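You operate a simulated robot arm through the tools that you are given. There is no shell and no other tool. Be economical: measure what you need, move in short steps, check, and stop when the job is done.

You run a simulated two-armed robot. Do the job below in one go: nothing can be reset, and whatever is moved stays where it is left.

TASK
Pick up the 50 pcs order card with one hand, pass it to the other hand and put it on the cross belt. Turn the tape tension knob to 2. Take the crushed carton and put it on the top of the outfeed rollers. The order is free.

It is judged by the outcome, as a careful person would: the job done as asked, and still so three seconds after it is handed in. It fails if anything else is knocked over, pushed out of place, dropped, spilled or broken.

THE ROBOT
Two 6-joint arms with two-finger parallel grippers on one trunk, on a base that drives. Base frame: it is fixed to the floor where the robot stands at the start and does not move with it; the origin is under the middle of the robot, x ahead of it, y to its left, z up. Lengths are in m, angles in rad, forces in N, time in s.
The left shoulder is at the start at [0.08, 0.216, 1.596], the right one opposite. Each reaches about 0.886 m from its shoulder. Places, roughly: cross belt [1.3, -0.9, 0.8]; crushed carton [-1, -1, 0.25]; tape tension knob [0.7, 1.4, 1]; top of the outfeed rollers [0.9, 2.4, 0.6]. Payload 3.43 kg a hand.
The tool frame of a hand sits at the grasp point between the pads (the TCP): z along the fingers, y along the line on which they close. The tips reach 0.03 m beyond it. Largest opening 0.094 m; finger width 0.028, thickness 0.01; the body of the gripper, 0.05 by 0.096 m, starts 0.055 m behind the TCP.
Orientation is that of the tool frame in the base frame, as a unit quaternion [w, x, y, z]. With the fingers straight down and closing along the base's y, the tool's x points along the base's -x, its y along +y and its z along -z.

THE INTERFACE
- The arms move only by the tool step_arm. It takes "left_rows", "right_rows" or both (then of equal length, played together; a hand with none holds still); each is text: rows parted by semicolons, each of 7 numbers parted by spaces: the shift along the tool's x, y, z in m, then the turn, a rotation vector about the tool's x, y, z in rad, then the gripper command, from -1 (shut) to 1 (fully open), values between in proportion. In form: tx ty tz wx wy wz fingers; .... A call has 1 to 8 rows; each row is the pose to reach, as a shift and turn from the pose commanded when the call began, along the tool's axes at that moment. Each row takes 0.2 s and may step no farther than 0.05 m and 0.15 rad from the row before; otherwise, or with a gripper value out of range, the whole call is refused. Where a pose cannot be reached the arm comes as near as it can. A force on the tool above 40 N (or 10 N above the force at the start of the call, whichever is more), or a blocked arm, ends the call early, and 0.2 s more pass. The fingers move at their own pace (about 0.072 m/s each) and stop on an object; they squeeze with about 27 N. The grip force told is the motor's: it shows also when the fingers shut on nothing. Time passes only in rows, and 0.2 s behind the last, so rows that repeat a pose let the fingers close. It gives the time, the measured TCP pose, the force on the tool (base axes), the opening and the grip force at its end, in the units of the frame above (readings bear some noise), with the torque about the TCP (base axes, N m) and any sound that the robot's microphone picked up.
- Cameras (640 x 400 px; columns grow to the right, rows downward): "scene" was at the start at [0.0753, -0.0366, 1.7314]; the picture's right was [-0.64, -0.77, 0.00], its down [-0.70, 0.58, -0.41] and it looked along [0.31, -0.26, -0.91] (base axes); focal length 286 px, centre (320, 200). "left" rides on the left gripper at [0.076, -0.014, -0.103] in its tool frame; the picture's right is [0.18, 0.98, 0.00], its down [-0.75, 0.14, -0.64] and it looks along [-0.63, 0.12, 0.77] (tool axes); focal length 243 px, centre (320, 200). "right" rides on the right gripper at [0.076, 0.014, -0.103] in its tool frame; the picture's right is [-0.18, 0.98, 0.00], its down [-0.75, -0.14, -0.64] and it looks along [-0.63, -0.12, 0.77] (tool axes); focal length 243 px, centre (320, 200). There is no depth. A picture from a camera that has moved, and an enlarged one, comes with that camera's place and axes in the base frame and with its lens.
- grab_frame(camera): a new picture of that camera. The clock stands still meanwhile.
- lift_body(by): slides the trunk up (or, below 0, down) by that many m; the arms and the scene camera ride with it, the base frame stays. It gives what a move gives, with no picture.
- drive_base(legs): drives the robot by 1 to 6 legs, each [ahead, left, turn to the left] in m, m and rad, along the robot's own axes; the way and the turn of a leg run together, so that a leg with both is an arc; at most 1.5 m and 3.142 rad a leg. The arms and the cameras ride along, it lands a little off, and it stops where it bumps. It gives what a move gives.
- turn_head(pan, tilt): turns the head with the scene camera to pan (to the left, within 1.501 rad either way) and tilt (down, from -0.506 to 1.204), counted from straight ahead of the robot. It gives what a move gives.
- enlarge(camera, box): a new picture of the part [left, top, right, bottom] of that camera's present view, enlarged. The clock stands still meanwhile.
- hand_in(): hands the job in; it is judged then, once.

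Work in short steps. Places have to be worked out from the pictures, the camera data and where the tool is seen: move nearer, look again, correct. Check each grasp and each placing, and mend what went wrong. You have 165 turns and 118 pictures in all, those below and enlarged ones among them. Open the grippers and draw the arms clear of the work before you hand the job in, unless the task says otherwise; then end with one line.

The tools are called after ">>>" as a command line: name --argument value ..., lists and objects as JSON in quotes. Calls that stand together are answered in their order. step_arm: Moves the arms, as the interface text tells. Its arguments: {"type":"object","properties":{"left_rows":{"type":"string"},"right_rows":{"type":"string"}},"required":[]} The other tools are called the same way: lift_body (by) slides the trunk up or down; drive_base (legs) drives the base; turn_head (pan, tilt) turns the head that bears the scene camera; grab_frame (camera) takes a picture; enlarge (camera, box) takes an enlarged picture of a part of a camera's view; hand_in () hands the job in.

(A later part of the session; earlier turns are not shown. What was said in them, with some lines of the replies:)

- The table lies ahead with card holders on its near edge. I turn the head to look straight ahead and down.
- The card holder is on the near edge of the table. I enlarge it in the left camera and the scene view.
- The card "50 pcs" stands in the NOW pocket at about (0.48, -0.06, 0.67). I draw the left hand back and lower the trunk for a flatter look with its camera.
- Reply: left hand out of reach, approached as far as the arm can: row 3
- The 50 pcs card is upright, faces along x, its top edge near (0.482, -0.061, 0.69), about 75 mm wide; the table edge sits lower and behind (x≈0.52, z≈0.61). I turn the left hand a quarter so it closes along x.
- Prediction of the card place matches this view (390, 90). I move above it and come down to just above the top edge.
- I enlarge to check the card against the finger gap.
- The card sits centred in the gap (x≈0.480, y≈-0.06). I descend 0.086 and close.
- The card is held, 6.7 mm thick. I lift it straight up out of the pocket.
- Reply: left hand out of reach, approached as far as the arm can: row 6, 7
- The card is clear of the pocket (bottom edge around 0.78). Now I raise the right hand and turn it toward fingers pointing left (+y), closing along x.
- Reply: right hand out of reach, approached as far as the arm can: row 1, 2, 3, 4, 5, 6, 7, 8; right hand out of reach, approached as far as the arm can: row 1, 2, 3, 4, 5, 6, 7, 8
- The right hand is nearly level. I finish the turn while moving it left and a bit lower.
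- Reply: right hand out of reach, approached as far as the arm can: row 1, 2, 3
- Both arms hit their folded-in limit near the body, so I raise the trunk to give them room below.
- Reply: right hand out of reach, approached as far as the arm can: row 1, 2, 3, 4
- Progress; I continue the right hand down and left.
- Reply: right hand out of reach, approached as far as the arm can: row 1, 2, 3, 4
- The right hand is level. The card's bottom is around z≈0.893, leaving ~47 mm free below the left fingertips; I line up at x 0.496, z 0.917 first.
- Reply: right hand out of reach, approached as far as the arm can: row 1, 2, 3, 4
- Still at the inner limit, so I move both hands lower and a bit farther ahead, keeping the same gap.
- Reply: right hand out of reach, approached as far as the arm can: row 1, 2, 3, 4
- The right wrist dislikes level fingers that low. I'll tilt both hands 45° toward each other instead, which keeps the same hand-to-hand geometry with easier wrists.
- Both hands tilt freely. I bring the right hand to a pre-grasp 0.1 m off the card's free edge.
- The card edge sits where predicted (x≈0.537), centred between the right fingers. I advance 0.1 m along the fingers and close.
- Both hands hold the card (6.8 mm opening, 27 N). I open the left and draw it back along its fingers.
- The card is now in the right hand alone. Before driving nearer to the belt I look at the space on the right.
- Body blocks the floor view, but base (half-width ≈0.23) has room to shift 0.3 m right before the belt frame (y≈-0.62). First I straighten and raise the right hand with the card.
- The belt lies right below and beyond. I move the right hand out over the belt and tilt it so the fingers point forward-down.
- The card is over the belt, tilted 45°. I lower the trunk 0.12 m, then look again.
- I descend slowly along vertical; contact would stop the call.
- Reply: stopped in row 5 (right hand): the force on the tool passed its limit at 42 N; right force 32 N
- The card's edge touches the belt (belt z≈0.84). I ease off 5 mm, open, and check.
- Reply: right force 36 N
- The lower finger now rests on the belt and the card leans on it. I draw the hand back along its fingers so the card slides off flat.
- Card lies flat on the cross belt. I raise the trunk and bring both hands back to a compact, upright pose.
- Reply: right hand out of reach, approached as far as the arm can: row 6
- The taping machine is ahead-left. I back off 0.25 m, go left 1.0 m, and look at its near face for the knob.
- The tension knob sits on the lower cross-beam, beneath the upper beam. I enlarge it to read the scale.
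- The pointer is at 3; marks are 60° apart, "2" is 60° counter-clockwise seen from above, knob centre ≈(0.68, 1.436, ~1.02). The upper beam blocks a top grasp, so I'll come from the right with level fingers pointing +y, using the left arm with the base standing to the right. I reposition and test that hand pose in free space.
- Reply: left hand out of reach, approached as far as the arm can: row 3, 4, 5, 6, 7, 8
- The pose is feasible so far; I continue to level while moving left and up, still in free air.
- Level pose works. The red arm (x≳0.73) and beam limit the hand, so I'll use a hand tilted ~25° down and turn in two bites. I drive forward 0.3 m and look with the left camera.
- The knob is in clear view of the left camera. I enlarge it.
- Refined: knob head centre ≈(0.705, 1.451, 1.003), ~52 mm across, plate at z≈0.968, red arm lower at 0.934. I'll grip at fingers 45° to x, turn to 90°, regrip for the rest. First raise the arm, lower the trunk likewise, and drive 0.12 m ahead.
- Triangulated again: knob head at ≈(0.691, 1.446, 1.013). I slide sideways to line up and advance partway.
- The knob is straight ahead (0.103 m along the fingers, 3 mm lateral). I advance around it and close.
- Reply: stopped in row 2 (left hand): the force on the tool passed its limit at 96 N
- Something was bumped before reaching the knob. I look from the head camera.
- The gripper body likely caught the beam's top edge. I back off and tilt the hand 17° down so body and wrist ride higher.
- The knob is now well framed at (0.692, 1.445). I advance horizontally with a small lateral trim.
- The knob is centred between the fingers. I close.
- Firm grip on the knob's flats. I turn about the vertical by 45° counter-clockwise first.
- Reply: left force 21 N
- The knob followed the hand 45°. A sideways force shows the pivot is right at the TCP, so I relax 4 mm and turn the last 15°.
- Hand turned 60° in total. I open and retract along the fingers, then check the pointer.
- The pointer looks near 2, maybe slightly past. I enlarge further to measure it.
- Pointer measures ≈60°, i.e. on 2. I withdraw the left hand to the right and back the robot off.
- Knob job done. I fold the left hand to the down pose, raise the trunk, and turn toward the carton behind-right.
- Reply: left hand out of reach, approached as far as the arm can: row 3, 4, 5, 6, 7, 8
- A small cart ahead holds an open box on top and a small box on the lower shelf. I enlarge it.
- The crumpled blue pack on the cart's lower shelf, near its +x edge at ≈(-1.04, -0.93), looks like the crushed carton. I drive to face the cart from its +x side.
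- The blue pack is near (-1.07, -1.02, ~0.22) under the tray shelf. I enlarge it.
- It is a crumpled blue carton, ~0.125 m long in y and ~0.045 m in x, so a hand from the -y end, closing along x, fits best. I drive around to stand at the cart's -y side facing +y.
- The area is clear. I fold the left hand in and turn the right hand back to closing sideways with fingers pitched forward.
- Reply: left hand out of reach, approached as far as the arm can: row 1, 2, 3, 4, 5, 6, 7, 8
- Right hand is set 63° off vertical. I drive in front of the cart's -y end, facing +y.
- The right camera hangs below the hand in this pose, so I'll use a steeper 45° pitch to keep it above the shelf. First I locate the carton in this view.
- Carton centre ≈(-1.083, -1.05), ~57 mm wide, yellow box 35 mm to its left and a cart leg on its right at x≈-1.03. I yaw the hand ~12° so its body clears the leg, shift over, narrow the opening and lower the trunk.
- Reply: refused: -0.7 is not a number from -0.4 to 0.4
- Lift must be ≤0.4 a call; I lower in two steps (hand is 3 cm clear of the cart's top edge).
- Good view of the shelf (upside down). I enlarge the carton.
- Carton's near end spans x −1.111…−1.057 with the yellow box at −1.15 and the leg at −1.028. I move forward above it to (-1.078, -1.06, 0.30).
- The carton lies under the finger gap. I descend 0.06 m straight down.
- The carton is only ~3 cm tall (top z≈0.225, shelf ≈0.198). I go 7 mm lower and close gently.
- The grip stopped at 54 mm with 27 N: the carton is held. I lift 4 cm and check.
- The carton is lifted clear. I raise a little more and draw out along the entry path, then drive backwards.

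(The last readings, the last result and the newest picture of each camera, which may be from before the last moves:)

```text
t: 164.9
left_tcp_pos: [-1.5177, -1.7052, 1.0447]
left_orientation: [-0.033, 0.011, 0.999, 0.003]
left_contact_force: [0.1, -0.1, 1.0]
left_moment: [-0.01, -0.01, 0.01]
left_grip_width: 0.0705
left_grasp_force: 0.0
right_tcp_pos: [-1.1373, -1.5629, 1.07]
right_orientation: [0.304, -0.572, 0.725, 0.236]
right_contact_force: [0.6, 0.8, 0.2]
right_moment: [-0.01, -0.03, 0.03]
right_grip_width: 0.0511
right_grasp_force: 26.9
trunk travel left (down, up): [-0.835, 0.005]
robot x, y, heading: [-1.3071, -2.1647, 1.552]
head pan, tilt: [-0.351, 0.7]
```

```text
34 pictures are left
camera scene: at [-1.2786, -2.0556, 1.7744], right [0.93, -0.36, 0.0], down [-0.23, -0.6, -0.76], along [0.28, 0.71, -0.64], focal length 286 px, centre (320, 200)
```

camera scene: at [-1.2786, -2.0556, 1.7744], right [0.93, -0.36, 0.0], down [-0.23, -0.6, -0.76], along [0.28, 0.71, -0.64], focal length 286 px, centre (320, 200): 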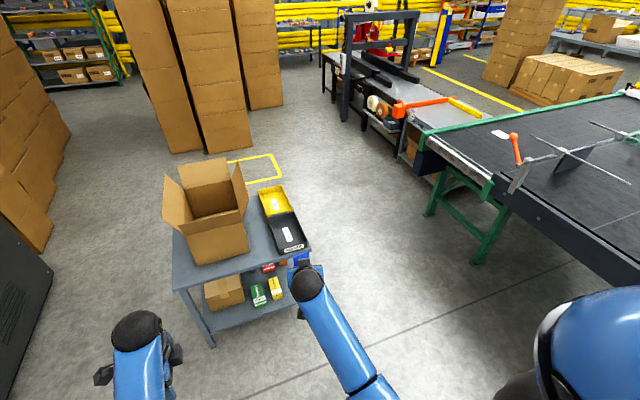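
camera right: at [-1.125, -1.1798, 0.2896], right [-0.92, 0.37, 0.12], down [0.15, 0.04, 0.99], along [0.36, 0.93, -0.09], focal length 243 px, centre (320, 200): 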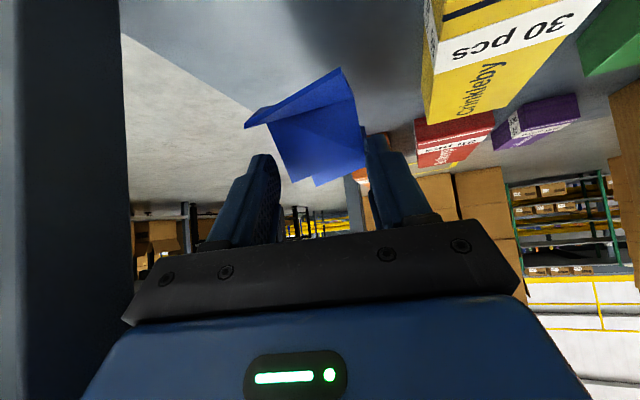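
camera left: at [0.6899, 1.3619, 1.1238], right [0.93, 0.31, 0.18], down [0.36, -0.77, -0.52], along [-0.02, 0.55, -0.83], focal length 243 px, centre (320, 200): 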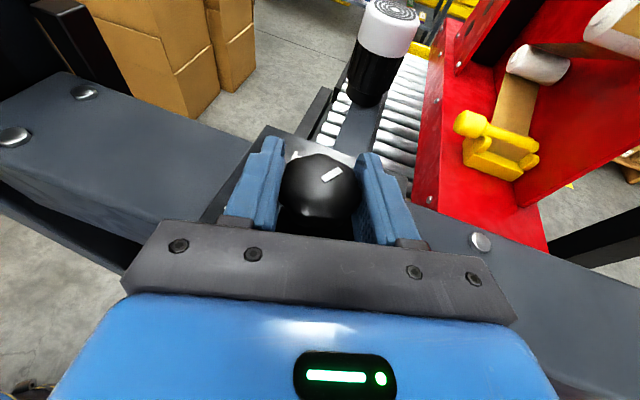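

The carton is out. I drive toward the outfeed side via the clear aisle at x≈-0.5 and look again there.

>>> drive_base --legs '[[0, -0.8, 0], [1.5, 0, 0], [1.5, 0, 0]]'

>>> turn_head --pan 0 --tilt 0.7

>>> grab_frame --camera "scene"

>>> grab_frame --camera "right"

```text
t: 183.4
left_tcp_pos: [-0.719, 1.3019, 1.0456]
left_orientation: [-0.033, -0.001, 0.999, 0.002]
left_contact_force: [-0.6, 0.0, 1.1]
left_moment: [0.0, 0.0, -0.01]
left_grip_width: 0.0705
left_grasp_force: 0.0
right_tcp_pos: [-0.3419, 1.4497, 1.0707]
right_orientation: [0.301, -0.579, 0.718, 0.24]
right_contact_force: [1.0, 0.7, -0.2]
right_moment: [0.0, 0.05, -0.02]
right_grip_width: 0.0509
right_grasp_force: 27.4
trunk travel left (down, up): [-0.835, 0.005]
robot x, y, heading: [-0.5011, 0.8435, 1.573]
head pan, tilt: [-0.351, 0.7]
```

```text
t: 184.2
left_tcp_pos: [-0.7184, 1.3026, 1.0459]
left_orientation: [-0.033, -0.001, 0.999, 0.003]
left_contact_force: [-0.7, 0.0, 0.0]
left_moment: [0.01, 0.0, 0.01]
left_grip_width: 0.0705
left_grasp_force: 0.1
right_tcp_pos: [-0.3428, 1.4501, 1.0693]
right_orientation: [0.302, -0.579, 0.719, 0.238]
right_contact_force: [-0.1, -0.3, -1.5]
right_moment: [0.0, -0.01, 0.01]
right_grip_width: 0.0507
right_grasp_force: 27.2
trunk travel left (down, up): [-0.835, 0.005]
robot x, y, heading: [-0.5013, 0.8439, 1.572]
head pan, tilt: [0.0, 0.7]
```

```text
33 pictures are left
camera scene: at [-0.5018, 0.9614, 1.7744], right [1.0, 0.0, 0.0], down [0.0, -0.64, -0.76], along [0.0, 0.76, -0.64], focal length 286 px, centre (320, 200)
```

scene: 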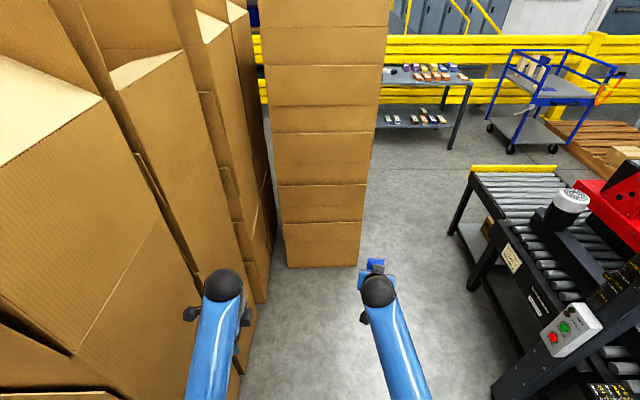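

```text
32 pictures are left
camera right: at [-0.3849, 1.3302, 1.0871], right [-0.93, 0.34, 0.12], down [0.15, 0.04, 0.99], along [0.33, 0.94, -0.09], focal length 243 px, centre (320, 200)
```

right: 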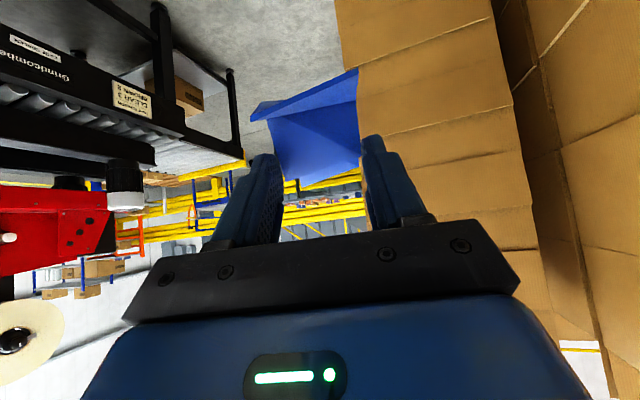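

Stacks stand at left (front face y≈2.27, right edge x≈-0.17); the motor is at (0.68, 1.99, top 0.92), free outfeed rollers from y≈2.1 to 2.6. I turn to heading ≈0.35 and edge north-east between them.

>>> drive_base --legs '[[0, 0, -1.222], [0.334, 0.683, 0], [0.386, 0.125, 0]]'

>>> turn_head --pan 0.0 --tilt 0.9

>>> grab_frame --camera "scene"

```text
t: 193.6
left_tcp_pos: [0.2935, 2.1991, 1.0457]
left_orientation: [-0.025, 0.584, 0.811, 0.021]
left_contact_force: [0.4, 0.5, -0.3]
left_moment: [0.01, -0.02, 0.07]
left_grip_width: 0.0705
left_grasp_force: 0.0
right_tcp_pos: [0.5527, 1.8909, 1.0713]
right_orientation: [0.384, -0.049, 0.922, 0.017]
right_contact_force: [0.5, -0.4, -1.0]
right_moment: [0.04, 0.04, 0.01]
right_grip_width: 0.0508
right_grasp_force: 27.3
trunk travel left (down, up): [-0.835, 0.005]
robot x, y, heading: [-0.0721, 1.8508, 0.323]
head pan, tilt: [0.0, 0.7]
```

```text
t: 194.3
left_tcp_pos: [0.2965, 2.2013, 1.0455]
left_orientation: [-0.025, 0.583, 0.812, 0.021]
left_contact_force: [0.3, 0.1, 0.4]
left_moment: [-0.01, -0.03, -0.01]
left_grip_width: 0.0705
left_grasp_force: 0.1
right_tcp_pos: [0.5547, 1.8911, 1.0701]
right_orientation: [0.384, -0.05, 0.922, 0.018]
right_contact_force: [0.1, 0.9, -0.2]
right_moment: [-0.01, -0.02, -0.02]
right_grip_width: 0.0506
right_grasp_force: 26.9
trunk travel left (down, up): [-0.835, 0.005]
robot x, y, heading: [-0.069, 1.8508, 0.325]
head pan, tilt: [0.0, 0.901]
```

```text
31 pictures are left
camera scene: at [0.029, 1.8848, 1.7584], right [0.32, -0.95, 0.0], down [-0.74, -0.25, -0.62], along [0.59, 0.2, -0.78], focal length 286 px, centre (320, 200)
```

scene: 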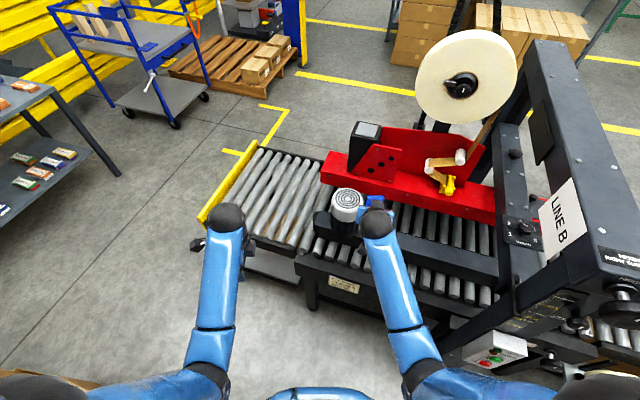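

The outfeed roller table is visible; its centre ≈(0.86, 2.42, 0.6). I move closer and turn a bit left so the right hand comes over it.

>>> drive_base --legs '[[0.288, 0.167, 0], [0, 0, 0.325]]'

>>> turn_head --pan -0.1 --tilt 1.0

>>> grab_frame --camera "scene"

>>> grab_frame --camera "right"

```text
t: 197.6
left_tcp_pos: [0.3867, 2.5479, 1.0457]
left_orientation: [-0.029, 0.445, 0.895, 0.016]
left_contact_force: [0.0, -0.3, -0.2]
left_moment: [-0.01, -0.01, 0.05]
left_grip_width: 0.0703
left_grasp_force: 0.0
right_tcp_pos: [0.7307, 2.3383, 1.0689]
right_orientation: [0.376, -0.198, 0.902, 0.079]
right_contact_force: [0.0, -0.2, -0.5]
right_moment: [-0.02, 0.02, 0.04]
right_grip_width: 0.0506
right_grasp_force: 27.2
trunk travel left (down, up): [-0.835, 0.005]
robot x, y, heading: [0.1534, 2.1004, 0.651]
head pan, tilt: [0.0, 0.901]
```

```text
t: 198.2
left_tcp_pos: [0.3878, 2.5483, 1.0447]
left_orientation: [-0.029, 0.445, 0.895, 0.017]
left_contact_force: [0.1, -0.5, -0.2]
left_moment: [-0.05, 0.0, -0.02]
left_grip_width: 0.0708
left_grasp_force: 0.1
right_tcp_pos: [0.7307, 2.3378, 1.0696]
right_orientation: [0.376, -0.199, 0.901, 0.08]
right_contact_force: [-0.2, 0.9, 0.5]
right_moment: [0.0, 0.05, 0.0]
right_grip_width: 0.0505
right_grasp_force: 27.0
trunk travel left (down, up): [-0.835, 0.005]
robot x, y, heading: [0.1505, 2.1033, 0.654]
head pan, tilt: [-0.099, 1.0]
```

```text
30 pictures are left
camera scene: at [0.2353, 2.156, 1.751], right [0.53, -0.85, 0.0], down [-0.72, -0.44, -0.54], along [0.46, 0.28, -0.84], focal length 286 px, centre (320, 200)
```

scene: 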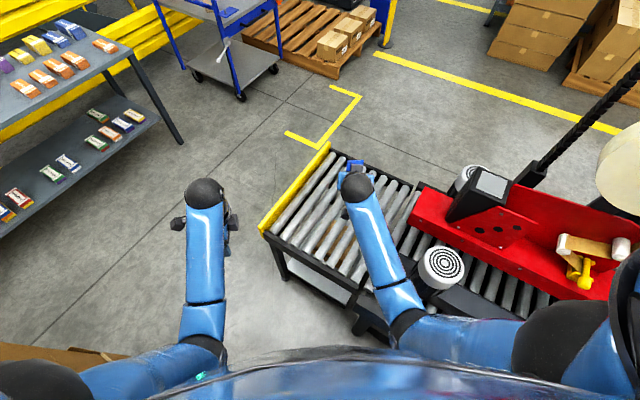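

```text
29 pictures are left
camera right: at [0.6085, 2.2992, 1.0868], right [-0.29, 0.95, 0.12], down [0.12, -0.09, 0.99], along [0.95, 0.31, -0.09], focal length 243 px, centre (320, 200)
```

right: 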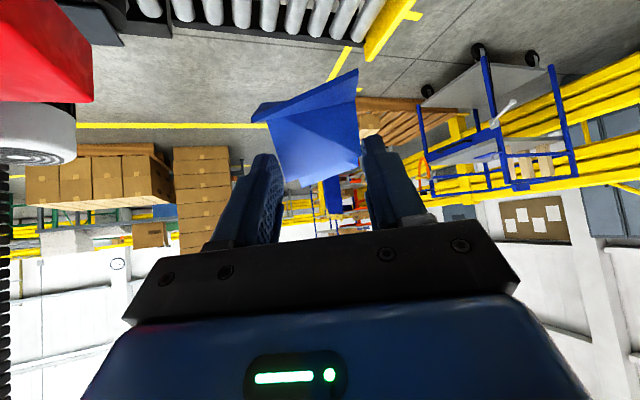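

The table spans x 0.575–1.15, y 2.2–2.67. I move the hand over its middle, then lower the trunk 0.35 m.

>>> step_arm --right_rows "-0.025 0.006 0.025 0 0 0 -1;-0.05 0.012 0.05 0 0 0 -1;-0.0757 0.0186 0.0763 0 0 0 -1"

>>> lift_body --by -0.35

>>> grab_frame --camera "right"

>>> grab_frame --camera "scene"

```text
t: 199.1
left_tcp_pos: [0.3863, 2.5496, 1.0451]
left_orientation: [-0.029, 0.446, 0.895, 0.016]
left_contact_force: [0.3, -0.9, -0.3]
left_moment: [0.02, 0.03, -0.01]
left_grip_width: 0.0705
left_grasp_force: 0.0
right_tcp_pos: [0.8207, 2.401, 1.0686]
right_orientation: [0.376, -0.199, 0.902, 0.08]
right_contact_force: [-0.2, 0.0, -0.3]
right_moment: [0.03, 0.02, 0.0]
right_grip_width: 0.0504
right_grasp_force: 27.0
trunk travel left (down, up): [-0.835, 0.005]
robot x, y, heading: [0.1508, 2.099, 0.649]
head pan, tilt: [-0.099, 1.0]
```

```text
t: 202.5
left_tcp_pos: [0.3865, 2.5491, 0.696]
left_orientation: [-0.029, 0.444, 0.895, 0.016]
left_contact_force: [1.1, -0.9, -1.0]
left_moment: [-0.04, -0.04, 0.0]
left_grip_width: 0.0706
left_grasp_force: 0.0
right_tcp_pos: [0.819, 2.4006, 0.7181]
right_orientation: [0.376, -0.199, 0.901, 0.08]
right_contact_force: [-1.3, 0.1, 0.6]
right_moment: [0.01, 0.03, -0.01]
right_grip_width: 0.0506
right_grasp_force: 26.9
trunk travel left (down, up): [-0.485, 0.355]
robot x, y, heading: [0.1531, 2.0991, 0.654]
head pan, tilt: [-0.099, 1.0]
```

```text
28 pictures are left
camera right: at [0.697, 2.3607, 0.7361], right [-0.29, 0.95, 0.12], down [0.12, -0.09, 0.99], along [0.95, 0.31, -0.09], focal length 243 px, centre (320, 200)
```

right: 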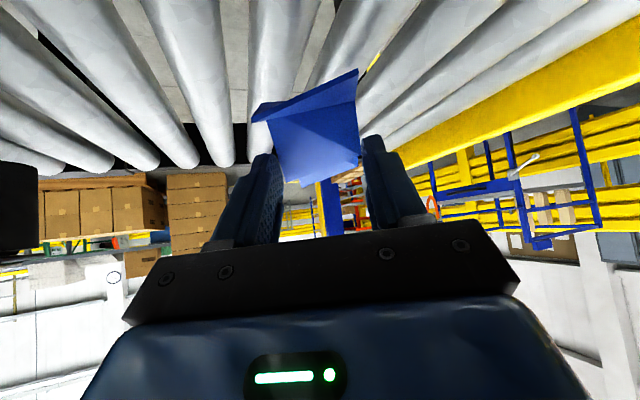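

```text
27 pictures are left
camera scene: at [0.2345, 2.1558, 1.4011], right [0.52, -0.85, 0.0], down [-0.72, -0.44, -0.54], along [0.46, 0.28, -0.84], focal length 286 px, centre (320, 200)
```

scene: 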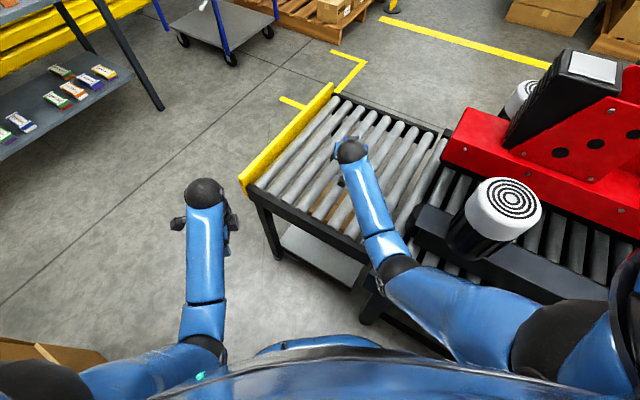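

The carton is over the rollers. I descend in small steps; contact would stop the call.

>>> step_arm --right_rows "0.0177 0 0.0176 0 0 0 -1;0.0319 0 0.0316 0 0 0 -1;0.039 0 0.0387 0 0 0 -1;0.0447 0 0.0443 0 0 0 -1;0.0496 0 0.0492 0 0 0 -1"

>>> grab_frame --camera "right"

```text
t: 203.6
left_tcp_pos: [0.3846, 2.5496, 0.6949]
left_orientation: [-0.028, 0.445, 0.895, 0.016]
left_contact_force: [-0.2, 0.6, 0.8]
left_moment: [-0.01, 0.02, 0.03]
left_grip_width: 0.0704
left_grasp_force: 0.0
right_tcp_pos: [0.8242, 2.4052, 0.6683]
right_orientation: [0.389, -0.198, 0.896, 0.085]
right_contact_force: [-1.2, 0.0, 19.6]
right_moment: [-0.38, -0.11, -0.03]
right_grip_width: 0.0505
right_grasp_force: 27.3
trunk travel left (down, up): [-0.485, 0.355]
robot x, y, heading: [0.1521, 2.1024, 0.649]
head pan, tilt: [-0.099, 1.0]
stopped in row 5 (right hand): the force on the tool passed its limit at 43 N (the readings are from after the stop); the commanded pose is now the measured one
```

```text
26 pictures are left
camera right: at [0.7021, 2.366, 0.682], right [-0.3, 0.94, 0.13], down [0.1, -0.11, 0.99], along [0.95, 0.31, -0.06], focal length 243 px, centre (320, 200)
```

right: 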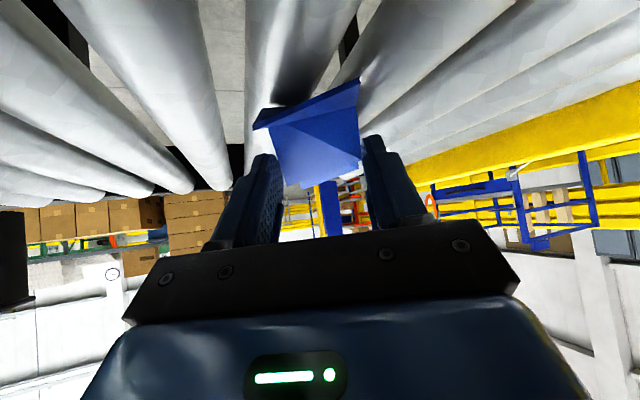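

Contact with the rollers at TCP z 0.668. I ease up 3 mm and open slowly.

>>> step_arm --right_rows "-0.002 0 -0.002 0 0 0 -1;-0.002 0 -0.002 0 0 0 0.2;-0.002 0 -0.002 0 0 0 0.4;-0.002 0 -0.002 0 0 0 0.6;-0.002 0 -0.002 0 0 0 0.6"

>>> grab_frame --camera "right"

```text
t: 204.8
left_tcp_pos: [0.3856, 2.5479, 0.6957]
left_orientation: [-0.028, 0.445, 0.895, 0.017]
left_contact_force: [0.1, -0.2, 0.2]
left_moment: [0.01, 0.02, -0.02]
left_grip_width: 0.0704
left_grasp_force: 0.0
right_tcp_pos: [0.8222, 2.4039, 0.666]
right_orientation: [0.384, -0.198, 0.898, 0.084]
right_contact_force: [0.2, 0.7, -0.5]
right_moment: [0.01, -0.02, 0.0]
right_grip_width: 0.0751
right_grasp_force: 0.0
trunk travel left (down, up): [-0.485, 0.355]
robot x, y, heading: [0.1501, 2.1005, 0.651]
head pan, tilt: [-0.099, 1.0]
```

```text
25 pictures are left
camera right: at [0.6999, 2.3639, 0.681], right [-0.3, 0.95, 0.13], down [0.11, -0.1, 0.99], along [0.95, 0.31, -0.07], focal length 243 px, centre (320, 200)
```

right: 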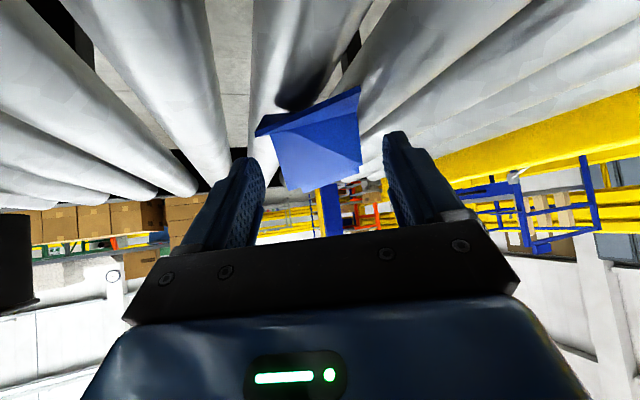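

The carton rests on the rollers, free of the fingers. I rise straight up and look.

>>> step_arm --right_rows "-0.0142 0 -0.0141 0 0 0 0.7;-0.0355 0 -0.0352 0 0 0 0.7;-0.0567 0 -0.0563 0 0 0 0.7;-0.0567 0 -0.0913 0 0 0 0.7;-0.05 0 -0.125 0 0 0 0.7"

>>> lift_body --by 0.35

>>> drive_base --legs '[[-0.15, 0, 0]]'

>>> grab_frame --camera "scene"

```text
t: 205.9
left_tcp_pos: [0.3844, 2.5485, 0.6958]
left_orientation: [-0.029, 0.444, 0.895, 0.018]
left_contact_force: [0.1, -0.1, -0.8]
left_moment: [0.02, 0.02, -0.02]
left_grip_width: 0.0707
left_grasp_force: 0.0
right_tcp_pos: [0.7724, 2.3834, 0.7909]
right_orientation: [0.384, -0.199, 0.898, 0.083]
right_contact_force: [0.4, -0.1, -0.2]
right_moment: [0.01, 0.0, 0.0]
right_grip_width: 0.08
right_grasp_force: 0.0
trunk travel left (down, up): [-0.485, 0.355]
robot x, y, heading: [0.1522, 2.1037, 0.652]
head pan, tilt: [-0.099, 1.0]
```

```text
t: 209.4
left_tcp_pos: [0.3858, 2.5487, 1.0451]
left_orientation: [-0.029, 0.445, 0.895, 0.018]
left_contact_force: [0.2, -0.1, -0.7]
left_moment: [0.01, 0.01, 0.02]
left_grip_width: 0.0707
left_grasp_force: 0.0
right_tcp_pos: [0.7736, 2.3826, 1.1407]
right_orientation: [0.384, -0.199, 0.898, 0.084]
right_contact_force: [0.1, -0.3, 0.4]
right_moment: [0.02, 0.01, 0.06]
right_grip_width: 0.0798
right_grasp_force: 0.0
trunk travel left (down, up): [-0.835, 0.005]
robot x, y, heading: [0.1546, 2.1009, 0.649]
head pan, tilt: [-0.099, 1.0]
```

```text
t: 210.8
left_tcp_pos: [0.2677, 2.4571, 1.0438]
left_orientation: [-0.029, 0.446, 0.894, 0.016]
left_contact_force: [1.6, 0.0, -0.7]
left_moment: [0.03, 0.0, -0.01]
left_grip_width: 0.0705
left_grasp_force: 0.0
right_tcp_pos: [0.6547, 2.2933, 1.1376]
right_orientation: [0.382, -0.197, 0.899, 0.082]
right_contact_force: [0.1, -0.2, 0.2]
right_moment: [-0.02, 0.01, 0.01]
right_grip_width: 0.0798
right_grasp_force: 0.1
trunk travel left (down, up): [-0.835, 0.005]
robot x, y, heading: [0.0293, 2.0077, 0.645]
head pan, tilt: [-0.099, 1.0]
```

```text
24 pictures are left
camera scene: at [0.1173, 2.0663, 1.7506], right [0.52, -0.85, 0.0], down [-0.72, -0.44, -0.54], along [0.46, 0.28, -0.84], focal length 286 px, centre (320, 200)
```

scene: 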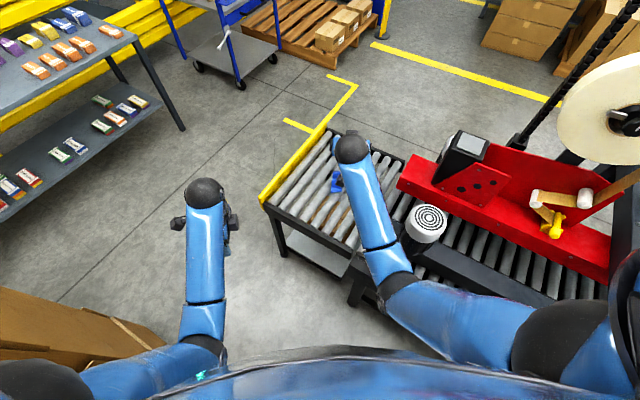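

The carton is partly hidden by the arm; I check it with the right camera and an enlarged head view.

>>> enlarge --camera "scene" --box '[250, 120, 430, 240]'

>>> step_arm --right_rows "0 -0.04 -0.02 0 0 0 0.7;0 -0.08 -0.04 0 0 0 0.7"

>>> enlarge --camera "scene" --box '[250, 120, 430, 240]'

```text
3.33 times, centred on (340, 180) of scene
camera zoom: at [0.1173, 2.0663, 1.7506], right [0.52, -0.85, 0.0], down [-0.72, -0.44, -0.54], along [0.46, 0.28, -0.84], focal length 952 px, centre (253, 267)
```

zoom: 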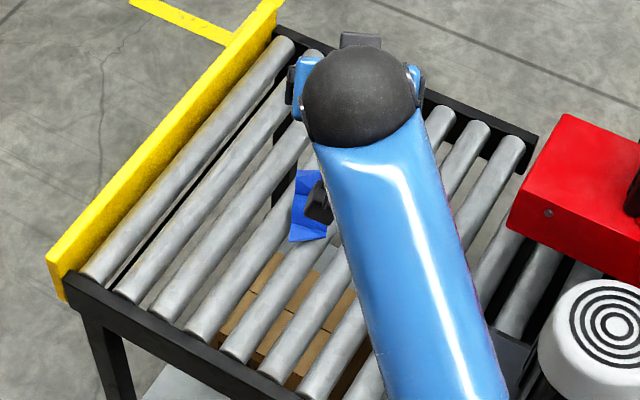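

```text
t: 211.4
left_tcp_pos: [0.2657, 2.4543, 1.0453]
left_orientation: [-0.028, 0.446, 0.895, 0.018]
left_contact_force: [-0.9, 0.4, -0.1]
left_moment: [-0.02, 0.04, 0.01]
left_grip_width: 0.0706
left_grasp_force: 0.2
right_tcp_pos: [0.6603, 2.2017, 1.1663]
right_orientation: [0.384, -0.196, 0.898, 0.083]
right_contact_force: [0.8, -0.5, -0.7]
right_moment: [0.02, -0.01, -0.01]
right_grip_width: 0.08
right_grasp_force: 0.0
trunk travel left (down, up): [-0.835, 0.005]
robot x, y, heading: [0.0315, 2.0088, 0.647]
head pan, tilt: [-0.099, 1.0]
```

```text
3.33 times, centred on (340, 180) of scene
camera zoom: at [0.1154, 2.0618, 1.751], right [0.52, -0.85, 0.0], down [-0.72, -0.44, -0.54], along [0.46, 0.28, -0.84], focal length 952 px, centre (253, 267)
```

zoom: 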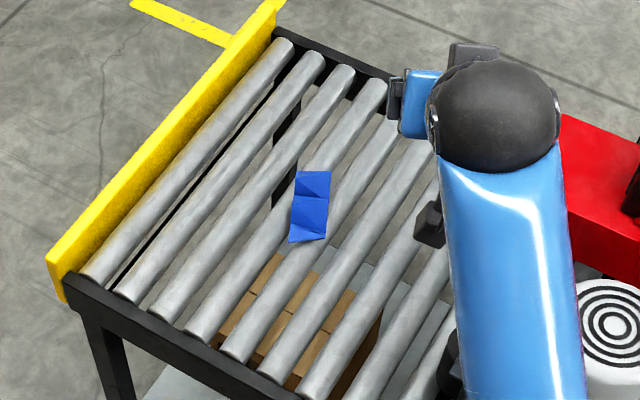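

The carton lies steady across two rollers, the card lies on the cross belt, and the knob points at 2. Both grippers are open and clear, so I hand in.

>>> hand_in

```text
The job is handed in.
```

I finished all three parts and handed the job in: the 50 pcs card was passed from the left hand to the right and lies face down on the cross belt, the tape tension knob points at 2 (measured within a few degrees), and the crushed blue carton rests on the outfeed rollers. The left gripper bumped the tape machine's beam once while lining up on the knob (about 96 N for a moment), and nothing looked moved or damaged in the pictures afterwards.
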